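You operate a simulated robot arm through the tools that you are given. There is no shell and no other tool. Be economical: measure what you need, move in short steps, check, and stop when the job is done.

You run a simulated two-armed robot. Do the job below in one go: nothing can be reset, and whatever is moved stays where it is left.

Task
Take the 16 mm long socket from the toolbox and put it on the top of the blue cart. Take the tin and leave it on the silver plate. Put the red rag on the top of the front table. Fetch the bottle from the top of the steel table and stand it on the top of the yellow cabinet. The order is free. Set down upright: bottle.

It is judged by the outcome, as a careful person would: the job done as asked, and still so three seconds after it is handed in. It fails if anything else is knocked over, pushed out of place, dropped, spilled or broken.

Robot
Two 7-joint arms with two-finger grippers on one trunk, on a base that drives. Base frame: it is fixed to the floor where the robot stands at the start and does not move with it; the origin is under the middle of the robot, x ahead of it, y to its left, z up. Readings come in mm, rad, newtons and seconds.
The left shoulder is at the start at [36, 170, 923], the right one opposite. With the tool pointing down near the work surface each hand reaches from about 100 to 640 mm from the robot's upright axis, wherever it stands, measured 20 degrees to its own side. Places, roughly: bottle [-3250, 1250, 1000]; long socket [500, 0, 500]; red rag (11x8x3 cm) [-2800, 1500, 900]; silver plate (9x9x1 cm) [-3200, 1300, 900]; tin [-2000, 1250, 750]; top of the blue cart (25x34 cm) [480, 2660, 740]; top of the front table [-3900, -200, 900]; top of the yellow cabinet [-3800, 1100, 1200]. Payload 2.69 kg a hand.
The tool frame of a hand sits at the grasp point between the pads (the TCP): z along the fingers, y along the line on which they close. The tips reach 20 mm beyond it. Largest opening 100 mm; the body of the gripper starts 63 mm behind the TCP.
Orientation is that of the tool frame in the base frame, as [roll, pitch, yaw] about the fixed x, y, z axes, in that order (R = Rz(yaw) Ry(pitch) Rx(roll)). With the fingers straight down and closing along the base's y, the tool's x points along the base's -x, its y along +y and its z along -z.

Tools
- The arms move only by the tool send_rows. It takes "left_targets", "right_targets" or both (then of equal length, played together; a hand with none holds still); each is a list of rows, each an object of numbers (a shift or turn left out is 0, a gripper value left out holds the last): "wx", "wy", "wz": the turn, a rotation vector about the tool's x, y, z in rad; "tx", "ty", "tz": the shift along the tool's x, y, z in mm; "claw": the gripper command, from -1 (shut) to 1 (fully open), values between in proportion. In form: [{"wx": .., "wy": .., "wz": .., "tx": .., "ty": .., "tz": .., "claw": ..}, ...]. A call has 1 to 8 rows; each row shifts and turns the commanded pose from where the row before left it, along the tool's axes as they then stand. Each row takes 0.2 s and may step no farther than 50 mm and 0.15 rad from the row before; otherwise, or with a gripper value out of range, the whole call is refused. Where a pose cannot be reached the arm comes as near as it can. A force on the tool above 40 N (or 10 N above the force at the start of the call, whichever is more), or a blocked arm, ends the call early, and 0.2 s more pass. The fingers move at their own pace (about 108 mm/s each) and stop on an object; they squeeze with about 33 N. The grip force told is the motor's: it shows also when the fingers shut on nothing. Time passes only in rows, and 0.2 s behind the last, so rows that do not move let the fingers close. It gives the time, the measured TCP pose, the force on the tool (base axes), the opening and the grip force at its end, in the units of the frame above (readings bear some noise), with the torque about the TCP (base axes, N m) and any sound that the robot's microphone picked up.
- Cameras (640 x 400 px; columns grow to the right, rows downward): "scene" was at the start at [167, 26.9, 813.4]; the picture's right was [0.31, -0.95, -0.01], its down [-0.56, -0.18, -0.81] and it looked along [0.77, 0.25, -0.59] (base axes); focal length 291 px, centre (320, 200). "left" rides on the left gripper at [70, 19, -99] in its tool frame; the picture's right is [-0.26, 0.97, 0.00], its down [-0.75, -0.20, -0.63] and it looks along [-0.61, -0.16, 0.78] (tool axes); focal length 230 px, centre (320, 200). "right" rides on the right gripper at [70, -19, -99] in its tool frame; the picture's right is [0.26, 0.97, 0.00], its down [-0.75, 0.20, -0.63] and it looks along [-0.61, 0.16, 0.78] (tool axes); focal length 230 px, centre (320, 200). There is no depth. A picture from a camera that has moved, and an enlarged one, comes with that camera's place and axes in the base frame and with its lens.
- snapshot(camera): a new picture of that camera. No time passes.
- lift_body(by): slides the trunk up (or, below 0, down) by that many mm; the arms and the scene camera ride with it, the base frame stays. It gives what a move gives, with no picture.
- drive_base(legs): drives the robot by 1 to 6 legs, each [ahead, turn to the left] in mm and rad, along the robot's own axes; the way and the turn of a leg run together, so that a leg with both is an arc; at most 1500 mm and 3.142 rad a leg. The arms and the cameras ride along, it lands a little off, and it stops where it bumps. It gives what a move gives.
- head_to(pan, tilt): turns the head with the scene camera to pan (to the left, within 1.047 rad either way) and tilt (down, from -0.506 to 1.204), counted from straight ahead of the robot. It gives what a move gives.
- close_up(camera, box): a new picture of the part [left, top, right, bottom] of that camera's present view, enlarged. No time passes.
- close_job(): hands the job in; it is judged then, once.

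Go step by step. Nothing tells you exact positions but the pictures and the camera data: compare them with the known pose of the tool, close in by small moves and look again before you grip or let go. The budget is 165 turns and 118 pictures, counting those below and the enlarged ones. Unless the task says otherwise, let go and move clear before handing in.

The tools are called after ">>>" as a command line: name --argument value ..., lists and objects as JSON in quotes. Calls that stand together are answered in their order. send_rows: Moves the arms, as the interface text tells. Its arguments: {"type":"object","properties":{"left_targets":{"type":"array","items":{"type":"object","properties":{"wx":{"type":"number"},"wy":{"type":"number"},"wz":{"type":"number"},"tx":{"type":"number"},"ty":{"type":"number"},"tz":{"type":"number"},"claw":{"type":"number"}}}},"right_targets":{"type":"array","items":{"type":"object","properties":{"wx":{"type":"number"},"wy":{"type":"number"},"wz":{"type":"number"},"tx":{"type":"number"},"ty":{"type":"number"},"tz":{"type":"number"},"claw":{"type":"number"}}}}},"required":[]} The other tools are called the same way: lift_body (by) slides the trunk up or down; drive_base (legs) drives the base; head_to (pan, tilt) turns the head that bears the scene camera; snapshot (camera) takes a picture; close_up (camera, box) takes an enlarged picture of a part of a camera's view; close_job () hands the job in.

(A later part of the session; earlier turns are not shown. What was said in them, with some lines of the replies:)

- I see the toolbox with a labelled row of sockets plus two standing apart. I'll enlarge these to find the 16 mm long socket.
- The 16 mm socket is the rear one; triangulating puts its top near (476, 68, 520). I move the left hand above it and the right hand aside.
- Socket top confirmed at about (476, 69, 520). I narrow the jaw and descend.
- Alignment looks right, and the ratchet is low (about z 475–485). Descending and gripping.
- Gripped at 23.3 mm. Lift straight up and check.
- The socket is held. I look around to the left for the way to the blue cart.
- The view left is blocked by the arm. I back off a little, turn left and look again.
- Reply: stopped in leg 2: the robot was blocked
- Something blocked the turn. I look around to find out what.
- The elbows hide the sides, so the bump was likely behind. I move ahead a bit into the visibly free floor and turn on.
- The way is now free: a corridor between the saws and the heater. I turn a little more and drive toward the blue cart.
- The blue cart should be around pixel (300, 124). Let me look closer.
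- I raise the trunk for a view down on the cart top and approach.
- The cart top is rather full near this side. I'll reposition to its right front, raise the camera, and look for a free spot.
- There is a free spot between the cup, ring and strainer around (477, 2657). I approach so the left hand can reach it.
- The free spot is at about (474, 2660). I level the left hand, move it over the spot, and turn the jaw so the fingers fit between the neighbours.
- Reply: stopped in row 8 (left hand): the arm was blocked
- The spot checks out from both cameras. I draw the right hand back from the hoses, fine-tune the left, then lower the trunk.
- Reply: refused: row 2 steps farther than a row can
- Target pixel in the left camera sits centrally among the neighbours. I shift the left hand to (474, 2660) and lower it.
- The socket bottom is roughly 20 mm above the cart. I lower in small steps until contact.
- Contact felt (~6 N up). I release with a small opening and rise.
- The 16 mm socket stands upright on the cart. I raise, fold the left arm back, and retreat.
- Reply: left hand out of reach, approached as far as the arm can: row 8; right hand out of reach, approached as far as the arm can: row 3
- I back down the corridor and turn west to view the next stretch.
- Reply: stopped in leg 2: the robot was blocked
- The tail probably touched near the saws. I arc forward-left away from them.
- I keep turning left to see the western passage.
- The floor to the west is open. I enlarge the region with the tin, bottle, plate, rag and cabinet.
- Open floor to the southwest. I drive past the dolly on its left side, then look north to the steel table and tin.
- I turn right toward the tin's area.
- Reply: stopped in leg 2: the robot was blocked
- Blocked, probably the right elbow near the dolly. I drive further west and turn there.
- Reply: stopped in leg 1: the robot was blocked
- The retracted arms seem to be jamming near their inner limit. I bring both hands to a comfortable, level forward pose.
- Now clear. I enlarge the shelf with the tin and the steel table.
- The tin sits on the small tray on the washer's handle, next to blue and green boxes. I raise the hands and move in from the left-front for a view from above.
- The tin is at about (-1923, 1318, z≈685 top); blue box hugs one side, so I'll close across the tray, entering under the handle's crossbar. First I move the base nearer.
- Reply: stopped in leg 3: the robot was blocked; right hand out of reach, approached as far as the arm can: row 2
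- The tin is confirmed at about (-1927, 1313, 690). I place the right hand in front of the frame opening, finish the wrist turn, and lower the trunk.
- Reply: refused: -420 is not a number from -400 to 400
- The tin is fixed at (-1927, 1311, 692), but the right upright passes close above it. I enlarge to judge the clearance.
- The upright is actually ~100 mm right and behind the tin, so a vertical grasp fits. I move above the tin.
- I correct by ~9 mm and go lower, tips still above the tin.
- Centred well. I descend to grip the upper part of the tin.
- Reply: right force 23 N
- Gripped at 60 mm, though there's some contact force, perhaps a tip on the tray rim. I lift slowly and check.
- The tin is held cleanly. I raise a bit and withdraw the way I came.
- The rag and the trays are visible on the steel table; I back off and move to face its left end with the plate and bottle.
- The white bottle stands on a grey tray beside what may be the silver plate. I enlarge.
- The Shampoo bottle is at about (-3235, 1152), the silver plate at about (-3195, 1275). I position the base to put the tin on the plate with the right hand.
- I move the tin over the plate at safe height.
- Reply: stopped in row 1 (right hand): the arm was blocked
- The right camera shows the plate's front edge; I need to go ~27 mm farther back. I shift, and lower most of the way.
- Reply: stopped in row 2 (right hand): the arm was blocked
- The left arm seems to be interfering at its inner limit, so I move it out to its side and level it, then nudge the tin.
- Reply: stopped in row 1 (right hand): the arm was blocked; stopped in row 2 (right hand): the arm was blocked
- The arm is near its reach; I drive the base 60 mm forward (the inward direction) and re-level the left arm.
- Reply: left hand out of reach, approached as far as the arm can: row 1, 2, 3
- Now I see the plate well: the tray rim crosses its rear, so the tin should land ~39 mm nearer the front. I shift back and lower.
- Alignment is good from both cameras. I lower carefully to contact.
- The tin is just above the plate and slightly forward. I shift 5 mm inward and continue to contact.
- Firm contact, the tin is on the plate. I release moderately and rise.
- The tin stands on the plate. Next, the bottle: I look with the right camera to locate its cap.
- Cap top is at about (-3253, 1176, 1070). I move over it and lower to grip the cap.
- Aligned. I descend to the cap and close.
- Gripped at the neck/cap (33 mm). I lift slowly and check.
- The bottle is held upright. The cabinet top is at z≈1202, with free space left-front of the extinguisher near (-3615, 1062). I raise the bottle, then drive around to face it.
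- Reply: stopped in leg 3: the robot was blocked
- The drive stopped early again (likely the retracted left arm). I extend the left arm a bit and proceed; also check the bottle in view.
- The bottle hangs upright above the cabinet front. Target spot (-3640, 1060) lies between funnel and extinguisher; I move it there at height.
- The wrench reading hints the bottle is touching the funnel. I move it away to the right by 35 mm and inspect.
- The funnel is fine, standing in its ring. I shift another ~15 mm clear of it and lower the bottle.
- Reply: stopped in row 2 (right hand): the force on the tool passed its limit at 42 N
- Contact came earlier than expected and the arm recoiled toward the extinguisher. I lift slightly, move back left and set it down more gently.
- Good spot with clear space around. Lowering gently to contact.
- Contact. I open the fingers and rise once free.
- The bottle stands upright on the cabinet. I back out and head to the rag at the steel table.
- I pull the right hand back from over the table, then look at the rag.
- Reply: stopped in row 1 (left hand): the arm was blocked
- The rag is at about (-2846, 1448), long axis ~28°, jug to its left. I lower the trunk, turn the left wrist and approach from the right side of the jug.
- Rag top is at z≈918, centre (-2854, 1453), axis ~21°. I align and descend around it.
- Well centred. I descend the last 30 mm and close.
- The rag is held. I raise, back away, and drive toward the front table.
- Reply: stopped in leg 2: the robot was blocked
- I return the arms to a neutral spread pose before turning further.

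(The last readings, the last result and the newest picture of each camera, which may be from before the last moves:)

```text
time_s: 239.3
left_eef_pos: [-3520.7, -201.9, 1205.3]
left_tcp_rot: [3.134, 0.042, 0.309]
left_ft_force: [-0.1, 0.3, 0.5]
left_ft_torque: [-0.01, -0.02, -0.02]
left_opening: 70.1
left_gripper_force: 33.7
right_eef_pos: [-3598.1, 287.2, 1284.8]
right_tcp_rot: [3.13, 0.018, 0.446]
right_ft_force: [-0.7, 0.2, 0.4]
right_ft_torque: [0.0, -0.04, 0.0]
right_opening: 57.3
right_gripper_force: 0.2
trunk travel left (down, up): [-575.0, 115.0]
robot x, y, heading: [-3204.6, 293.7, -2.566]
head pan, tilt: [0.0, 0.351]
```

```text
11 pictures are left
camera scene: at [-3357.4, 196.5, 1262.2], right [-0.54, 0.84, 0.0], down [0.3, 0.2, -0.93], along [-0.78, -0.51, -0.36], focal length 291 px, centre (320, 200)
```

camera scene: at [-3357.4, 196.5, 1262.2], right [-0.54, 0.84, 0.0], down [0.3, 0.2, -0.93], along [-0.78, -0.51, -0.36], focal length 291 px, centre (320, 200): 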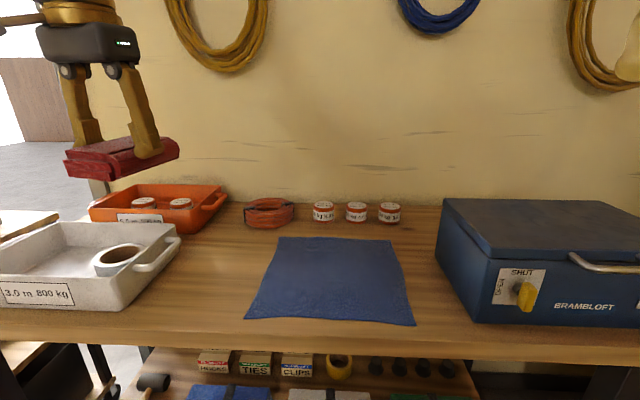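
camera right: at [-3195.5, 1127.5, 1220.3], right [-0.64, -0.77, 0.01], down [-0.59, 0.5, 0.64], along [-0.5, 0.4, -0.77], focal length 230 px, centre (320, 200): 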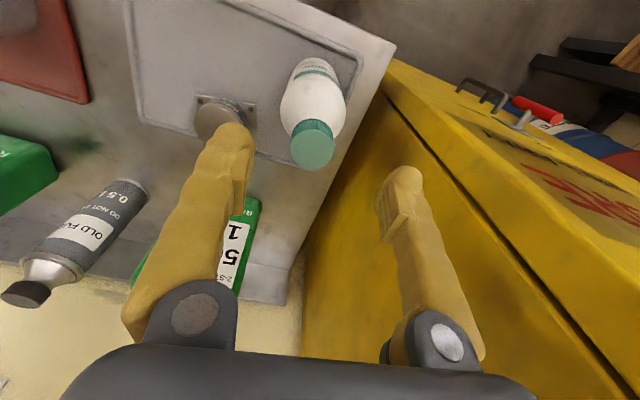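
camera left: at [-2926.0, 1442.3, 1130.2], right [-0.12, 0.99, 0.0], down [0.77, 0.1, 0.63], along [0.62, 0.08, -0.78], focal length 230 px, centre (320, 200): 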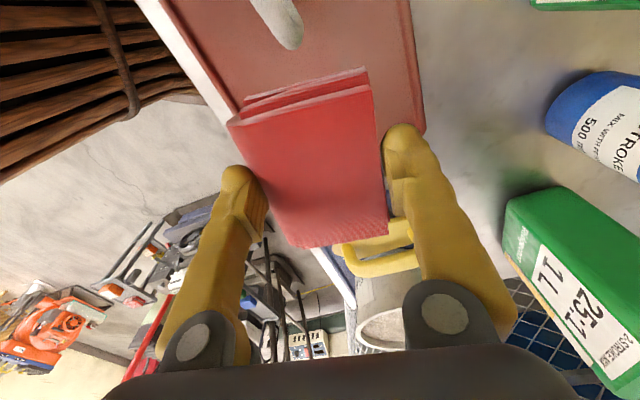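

Free wood lies left of the blue cloth, around (-3693, -284). I drive 170 mm closer and look again.

>>> drive_base --legs '[[170, 0]]'

>>> head_to --pan 0.35 --tilt 0.6

>>> snapshot --camera "scene"

```text
time_s: 240.7
left_eef_pos: [-3638.8, -278.4, 1218.4]
left_tcp_rot: [3.127, 0.07, 0.309]
left_ft_force: [-0.9, -0.3, 0.6]
left_ft_torque: [0.09, -0.1, 0.02]
left_opening: 70.4
left_gripper_force: 33.2
right_eef_pos: [-3713.3, 210.4, 1292.1]
right_tcp_rot: [3.125, 0.041, 0.446]
right_ft_force: [-0.7, -0.7, 1.7]
right_ft_torque: [-0.01, -0.07, 0.03]
right_opening: 57.4
right_gripper_force: 0.1
trunk travel left (down, up): [-575.0, 115.0]
robot x, y, heading: [-3347.1, 203.4, -2.565]
head pan, tilt: [0.0, 0.351]
```

```text
time_s: 241.6
left_eef_pos: [-3644.1, -284.1, 1216.4]
left_tcp_rot: [3.129, 0.06, 0.309]
left_ft_force: [-0.1, 0.4, -0.8]
left_ft_torque: [-0.02, 0.02, 0.02]
left_opening: 70.3
left_gripper_force: 33.6
right_eef_pos: [-3718.7, 207.1, 1276.1]
right_tcp_rot: [3.133, -0.014, 0.445]
right_ft_force: [1.2, 0.2, 0.3]
right_ft_torque: [0.03, 0.04, 0.03]
right_opening: 57.6
right_gripper_force: 0.1
trunk travel left (down, up): [-575.0, 115.0]
robot x, y, heading: [-3345.0, 206.2, -2.562]
head pan, tilt: [0.351, 0.6]
```

```text
10 pictures are left
camera scene: at [-3467.8, 88.8, 1241.0], right [-0.8, 0.6, 0.0], down [0.35, 0.46, -0.82], along [-0.49, -0.66, -0.57], focal length 291 px, centre (320, 200)
```

scene: 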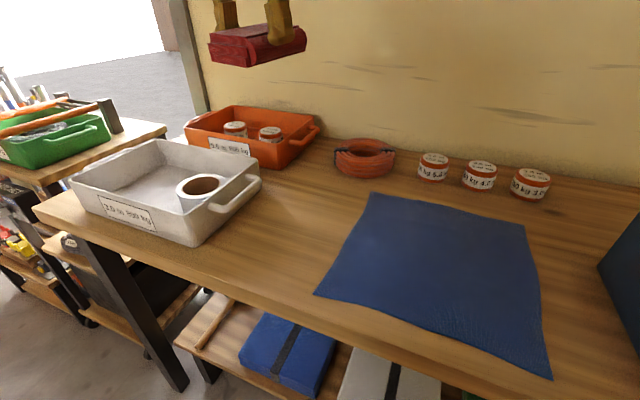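

Target centre of the free gap is ≈(-3676, -288), table z≈880–890. I move over it and lower partway.

>>> send_rows --left_targets '[{"wy": 0.06, "wx": 0.01}, {"tx": -32, "ty": -6}, {"tz": 40}, {"tz": 40}, {"tz": 40}, {"tz": 40}, {"tz": 30}, {}]'

>>> snapshot --camera "scene"

```text
time_s: 243.4
left_eef_pos: [-3680.8, -292.1, 1022.7]
left_tcp_rot: [3.141, -0.002, 0.308]
left_ft_force: [0.8, -0.1, -0.5]
left_ft_torque: [-0.01, 0.02, 0.0]
left_opening: 70.2
left_gripper_force: 33.1
right_eef_pos: [-3718.4, 205.5, 1269.4]
right_tcp_rot: [3.134, -0.039, 0.446]
right_ft_force: [-0.2, -0.4, -0.3]
right_ft_torque: [-0.04, 0.04, 0.01]
right_opening: 57.4
right_gripper_force: 0.0
trunk travel left (down, up): [-575.0, 115.0]
robot x, y, heading: [-3344.0, 204.1, -2.567]
head pan, tilt: [0.351, 0.6]
```

```text
9 pictures are left
camera scene: at [-3475.2, 84.0, 1239.8], right [-0.8, 0.6, -0.01], down [0.35, 0.46, -0.82], along [-0.49, -0.65, -0.58], focal length 291 px, centre (320, 200)
```

scene: 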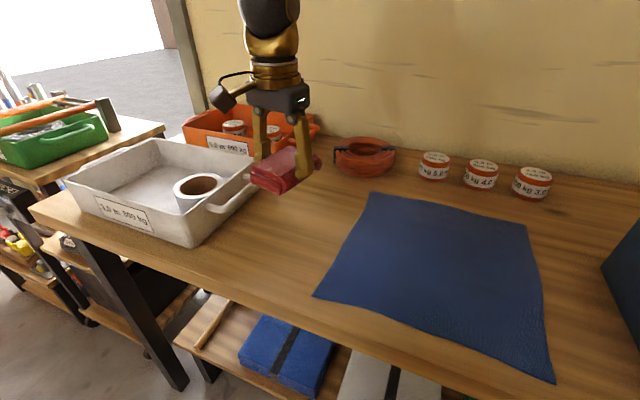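

The rag will land in the free gap. I lower to near contact.

>>> send_rows --left_targets '[{"tz": 35}, {"tz": 30}, {"tz": 20}, {}]'

>>> send_rows --left_targets '[{"tz": 5}, {"tz": 4}, {}]'

>>> close_up --camera "scene" --box '[190, 120, 390, 280]'

```text
time_s: 244.3
left_eef_pos: [-3667.3, -283.1, 949.4]
left_tcp_rot: [3.137, 0.015, 0.308]
left_ft_force: [0.5, 0.7, -0.2]
left_ft_torque: [-0.03, 0.02, -0.03]
left_opening: 70.2
left_gripper_force: 32.8
right_eef_pos: [-3695.7, 224.5, 1255.6]
right_tcp_rot: [-3.139, -0.095, 0.445]
right_ft_force: [0.4, 0.9, 0.0]
right_ft_torque: [-0.07, 0.05, -0.02]
right_opening: 57.4
right_gripper_force: 0.0
trunk travel left (down, up): [-575.0, 115.0]
robot x, y, heading: [-3341.9, 205.2, -2.567]
head pan, tilt: [0.351, 0.6]
stopped in row 4 (left hand): the arm was blocked; the commanded pose is now the measured one
```

```text
time_s: 245.2
left_eef_pos: [-3669.9, -283.6, 938.2]
left_tcp_rot: [3.139, 0.011, 0.306]
left_ft_force: [0.3, -0.5, 0.2]
left_ft_torque: [0.0, -0.01, 0.01]
left_opening: 70.3
left_gripper_force: 33.0
right_eef_pos: [-3698.7, 219.9, 1255.9]
right_tcp_rot: [-3.138, -0.095, 0.445]
right_ft_force: [0.5, -0.7, -0.2]
right_ft_torque: [0.0, 0.01, 0.03]
right_opening: 57.3
right_gripper_force: 0.1
trunk travel left (down, up): [-575.0, 115.0]
robot x, y, heading: [-3341.4, 204.4, -2.572]
head pan, tilt: [0.351, 0.6]
```

```text
2.50 times, centred on (290, 200) of scene
camera zoom: at [-3476.0, 83.3, 1239.6], right [-0.8, 0.6, -0.01], down [0.35, 0.46, -0.82], along [-0.49, -0.65, -0.58], focal length 727 px, centre (395, 200)
```

zoom: 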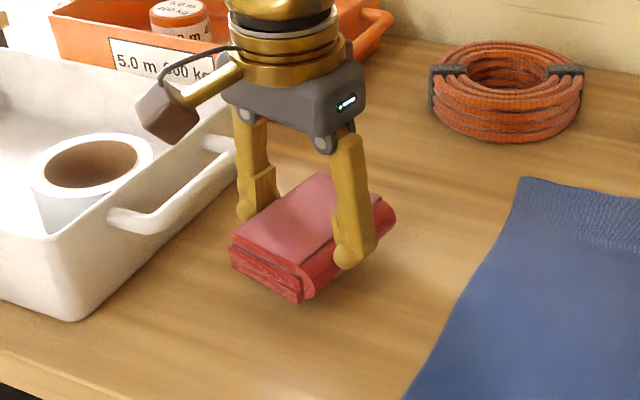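

>>> send_rows --left_targets '[{"tz": 6}, {}]'

>>> send_rows --left_targets '[{"tz": 5}, {}]'

>>> send_rows --left_targets '[{"tz": 4}, {}]'

```text
time_s: 245.8
left_eef_pos: [-3669.5, -283.7, 933.1]
left_tcp_rot: [3.135, 0.014, 0.308]
left_ft_force: [0.0, 0.5, -1.3]
left_ft_torque: [-0.02, -0.01, -0.01]
left_opening: 70.5
left_gripper_force: 32.6
right_eef_pos: [-3698.8, 221.8, 1254.7]
right_tcp_rot: [-3.138, -0.093, 0.446]
right_ft_force: [-0.5, 0.5, 0.1]
right_ft_torque: [-0.01, 0.01, -0.01]
right_opening: 57.5
right_gripper_force: 0.1
trunk travel left (down, up): [-575.0, 115.0]
robot x, y, heading: [-3343.4, 204.9, -2.566]
head pan, tilt: [0.351, 0.6]
```

```text
time_s: 246.3
left_eef_pos: [-3669.6, -283.1, 927.9]
left_tcp_rot: [3.138, 0.014, 0.309]
left_ft_force: [-0.6, -0.4, -0.5]
left_ft_torque: [0.0, 0.0, 0.0]
left_opening: 70.4
left_gripper_force: 33.1
right_eef_pos: [-3696.9, 221.5, 1255.4]
right_tcp_rot: [-3.137, -0.094, 0.445]
right_ft_force: [0.3, 0.2, -0.7]
right_ft_torque: [-0.01, 0.01, 0.0]
right_opening: 57.4
right_gripper_force: 0.0
trunk travel left (down, up): [-575.0, 115.0]
robot x, y, heading: [-3346.4, 205.4, -2.567]
head pan, tilt: [0.351, 0.6]
```

```text
time_s: 246.9
left_eef_pos: [-3669.2, -284.4, 923.8]
left_tcp_rot: [3.138, 0.015, 0.31]
left_ft_force: [-0.3, 0.2, 0.2]
left_ft_torque: [0.03, -0.01, 0.03]
left_opening: 70.3
left_gripper_force: 33.2
right_eef_pos: [-3698.1, 220.5, 1255.6]
right_tcp_rot: [-3.138, -0.094, 0.444]
right_ft_force: [0.7, 0.0, -0.1]
right_ft_torque: [-0.01, 0.0, 0.0]
right_opening: 57.6
right_gripper_force: 0.1
trunk travel left (down, up): [-575.0, 115.0]
robot x, y, heading: [-3344.4, 204.8, -2.566]
head pan, tilt: [0.351, 0.6]
```

>>> send_rows --left_targets '[{"tz": 4}, {}]'

>>> send_rows --left_targets '[{"tz": 3}, {}]'

>>> close_up --camera "scene" --box '[190, 120, 390, 280]'

```text
time_s: 247.6
left_eef_pos: [-3669.9, -284.3, 919.6]
left_tcp_rot: [3.138, 0.012, 0.308]
left_ft_force: [-0.3, 0.9, 0.0]
left_ft_torque: [-0.01, 0.03, 0.01]
left_opening: 70.3
left_gripper_force: 32.5
right_eef_pos: [-3699.4, 221.7, 1255.0]
right_tcp_rot: [-3.138, -0.095, 0.445]
right_ft_force: [0.0, 0.8, 0.0]
right_ft_torque: [0.0, 0.03, 0.01]
right_opening: 57.6
right_gripper_force: 0.0
trunk travel left (down, up): [-575.0, 115.0]
robot x, y, heading: [-3345.0, 205.6, -2.569]
head pan, tilt: [0.351, 0.6]
```

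```text
time_s: 248.2
left_eef_pos: [-3668.8, -283.9, 917.3]
left_tcp_rot: [3.135, 0.015, 0.308]
left_ft_force: [-0.5, -0.5, 8.7]
left_ft_torque: [0.29, -0.36, 0.0]
left_opening: 70.5
left_gripper_force: 32.9
right_eef_pos: [-3699.5, 221.9, 1256.5]
right_tcp_rot: [-3.138, -0.093, 0.445]
right_ft_force: [-0.3, -0.2, -0.7]
right_ft_torque: [-0.02, 0.02, 0.0]
right_opening: 57.2
right_gripper_force: 0.0
trunk travel left (down, up): [-575.0, 115.0]
robot x, y, heading: [-3342.5, 202.2, -2.563]
head pan, tilt: [0.351, 0.6]
```

```text
2.50 times, centred on (290, 200) of scene
camera zoom: at [-3475.2, 84.3, 1239.9], right [-0.8, 0.6, -0.01], down [0.35, 0.46, -0.82], along [-0.49, -0.65, -0.58], focal length 727 px, centre (395, 200)
```

zoom: 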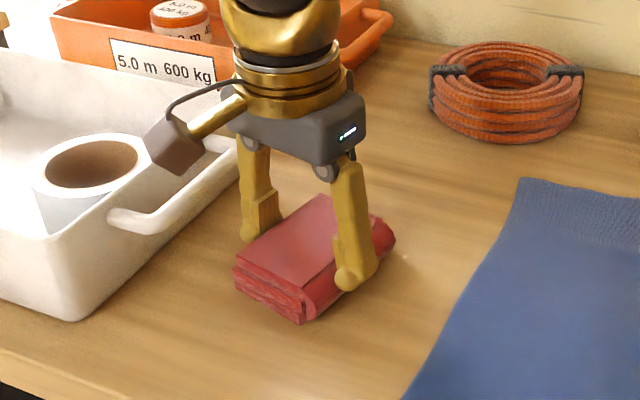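

The rag touches the table. I release and rise.

>>> send_rows --left_targets '[{"claw": 0.75}, {}, {}, {"tz": -30}, {"tz": -40}, {"tz": -45}, {"tz": -45}, {}]'

>>> close_up --camera "scene" --box '[150, 80, 430, 300]'

```text
time_s: 249.9
left_eef_pos: [-3666.1, -284.7, 1077.7]
left_tcp_rot: [3.138, 0.013, 0.309]
left_ft_force: [0.1, -0.3, -0.8]
left_ft_torque: [-0.04, 0.0, 0.02]
left_opening: 87.7
left_gripper_force: 0.0
right_eef_pos: [-3698.5, 220.1, 1254.4]
right_tcp_rot: [-3.138, -0.094, 0.445]
right_ft_force: [0.0, 0.0, 0.4]
right_ft_torque: [-0.01, -0.01, 0.0]
right_opening: 57.6
right_gripper_force: 0.1
trunk travel left (down, up): [-575.0, 115.0]
robot x, y, heading: [-3343.3, 202.8, -2.567]
head pan, tilt: [0.351, 0.6]
```

```text
1.82 times, centred on (290, 190) of scene
camera zoom: at [-3476.0, 83.2, 1239.6], right [-0.8, 0.6, -0.01], down [0.35, 0.46, -0.82], along [-0.49, -0.65, -0.58], focal length 529 px, centre (374, 218)
```

zoom: 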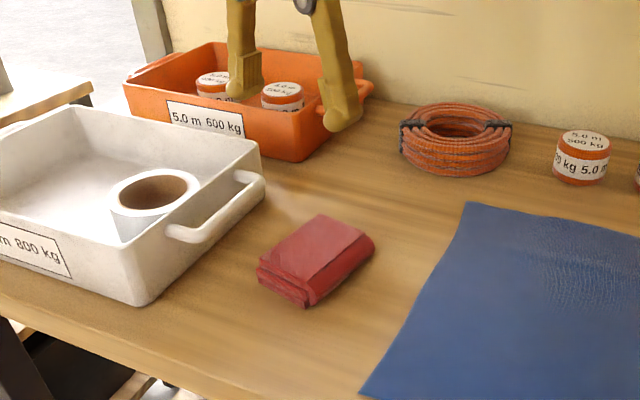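

The rag lies on the front table. I move clear and take a last look at the cabinet and steel table.

>>> drive_base --legs '[[-300, 0]]'

>>> head_to --pan -1.04 --tilt 0.15

>>> snapshot --camera "scene"

```text
time_s: 251.3
left_eef_pos: [-3579.0, -225.5, 1065.1]
left_tcp_rot: [-3.14, -0.009, 0.306]
left_ft_force: [-0.4, 0.4, 0.0]
left_ft_torque: [-0.03, 0.07, 0.0]
left_opening: 87.8
left_gripper_force: 0.1
right_eef_pos: [-3619.5, 275.4, 1261.2]
right_tcp_rot: [-3.141, -0.065, 0.443]
right_ft_force: [0.1, 0.6, 0.3]
right_ft_torque: [0.02, 0.01, -0.02]
right_opening: 57.5
right_gripper_force: 0.1
trunk travel left (down, up): [-575.0, 115.0]
robot x, y, heading: [-3240.7, 271.4, -2.564]
head pan, tilt: [0.351, 0.6]
stopped in leg 1: the robot was blocked; the commanded pose is now the measured one
```

```text
time_s: 252.8
left_eef_pos: [-3549.9, -208.6, 1083.0]
left_tcp_rot: [3.134, 0.022, 0.304]
left_ft_force: [-0.1, 0.0, 0.3]
left_ft_torque: [0.0, -0.06, 0.01]
left_opening: 87.4
left_gripper_force: 0.2
right_eef_pos: [-3583.9, 294.7, 1274.1]
right_tcp_rot: [3.136, -0.027, 0.445]
right_ft_force: [0.1, -0.3, 1.3]
right_ft_torque: [0.03, -0.05, 0.01]
right_opening: 57.5
right_gripper_force: 0.0
trunk travel left (down, up): [-575.0, 115.0]
robot x, y, heading: [-3240.7, 269.3, -2.564]
head pan, tilt: [-1.04, 0.15]
```

```text
5 pictures are left
camera scene: at [-3384.1, 274.5, 1283.9], right [0.45, 0.89, 0.0], down [0.13, -0.07, -0.99], along [-0.88, 0.44, -0.15], focal length 291 px, centre (320, 200)
```

scene: 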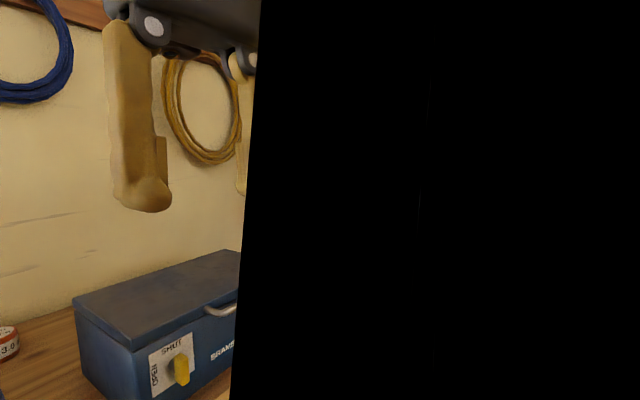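

The arm blocks the view, but each item was checked in a picture right after its release and the hands are clear of everything, so I hand in.

>>> close_job

```text
The job is handed in.
```

I've handed the job in with all four items placed. I checked each one in a picture just after letting go, but my last look back at the cabinet was blocked by the robot's own arm.

- **16 mm long socket:** it stands on top of the blue cart, in the gap between the grey cup, the grey ring and the hose strainer.
- **Tin:** it sits on the silver plate, a little forward of centre because the grey tray's rim crosses the back of the plate.
- **Bottle (the Shampoo bottle):** it stands upright on top of the yellow cabinet, between the red funnel and the fire extinguisher. While moving it into place the bottle nudged the funnel and tilted it. I moved away, and the next picture showed the funnel back upright in its ring.
- **Red rag:** it lies flat on the front table, in the clear space left of the blue cloth.

The base also stopped as blocked several times while driving or turning. I saw nothing disturbed in the pictures, though I could not see what caused some of those stops.
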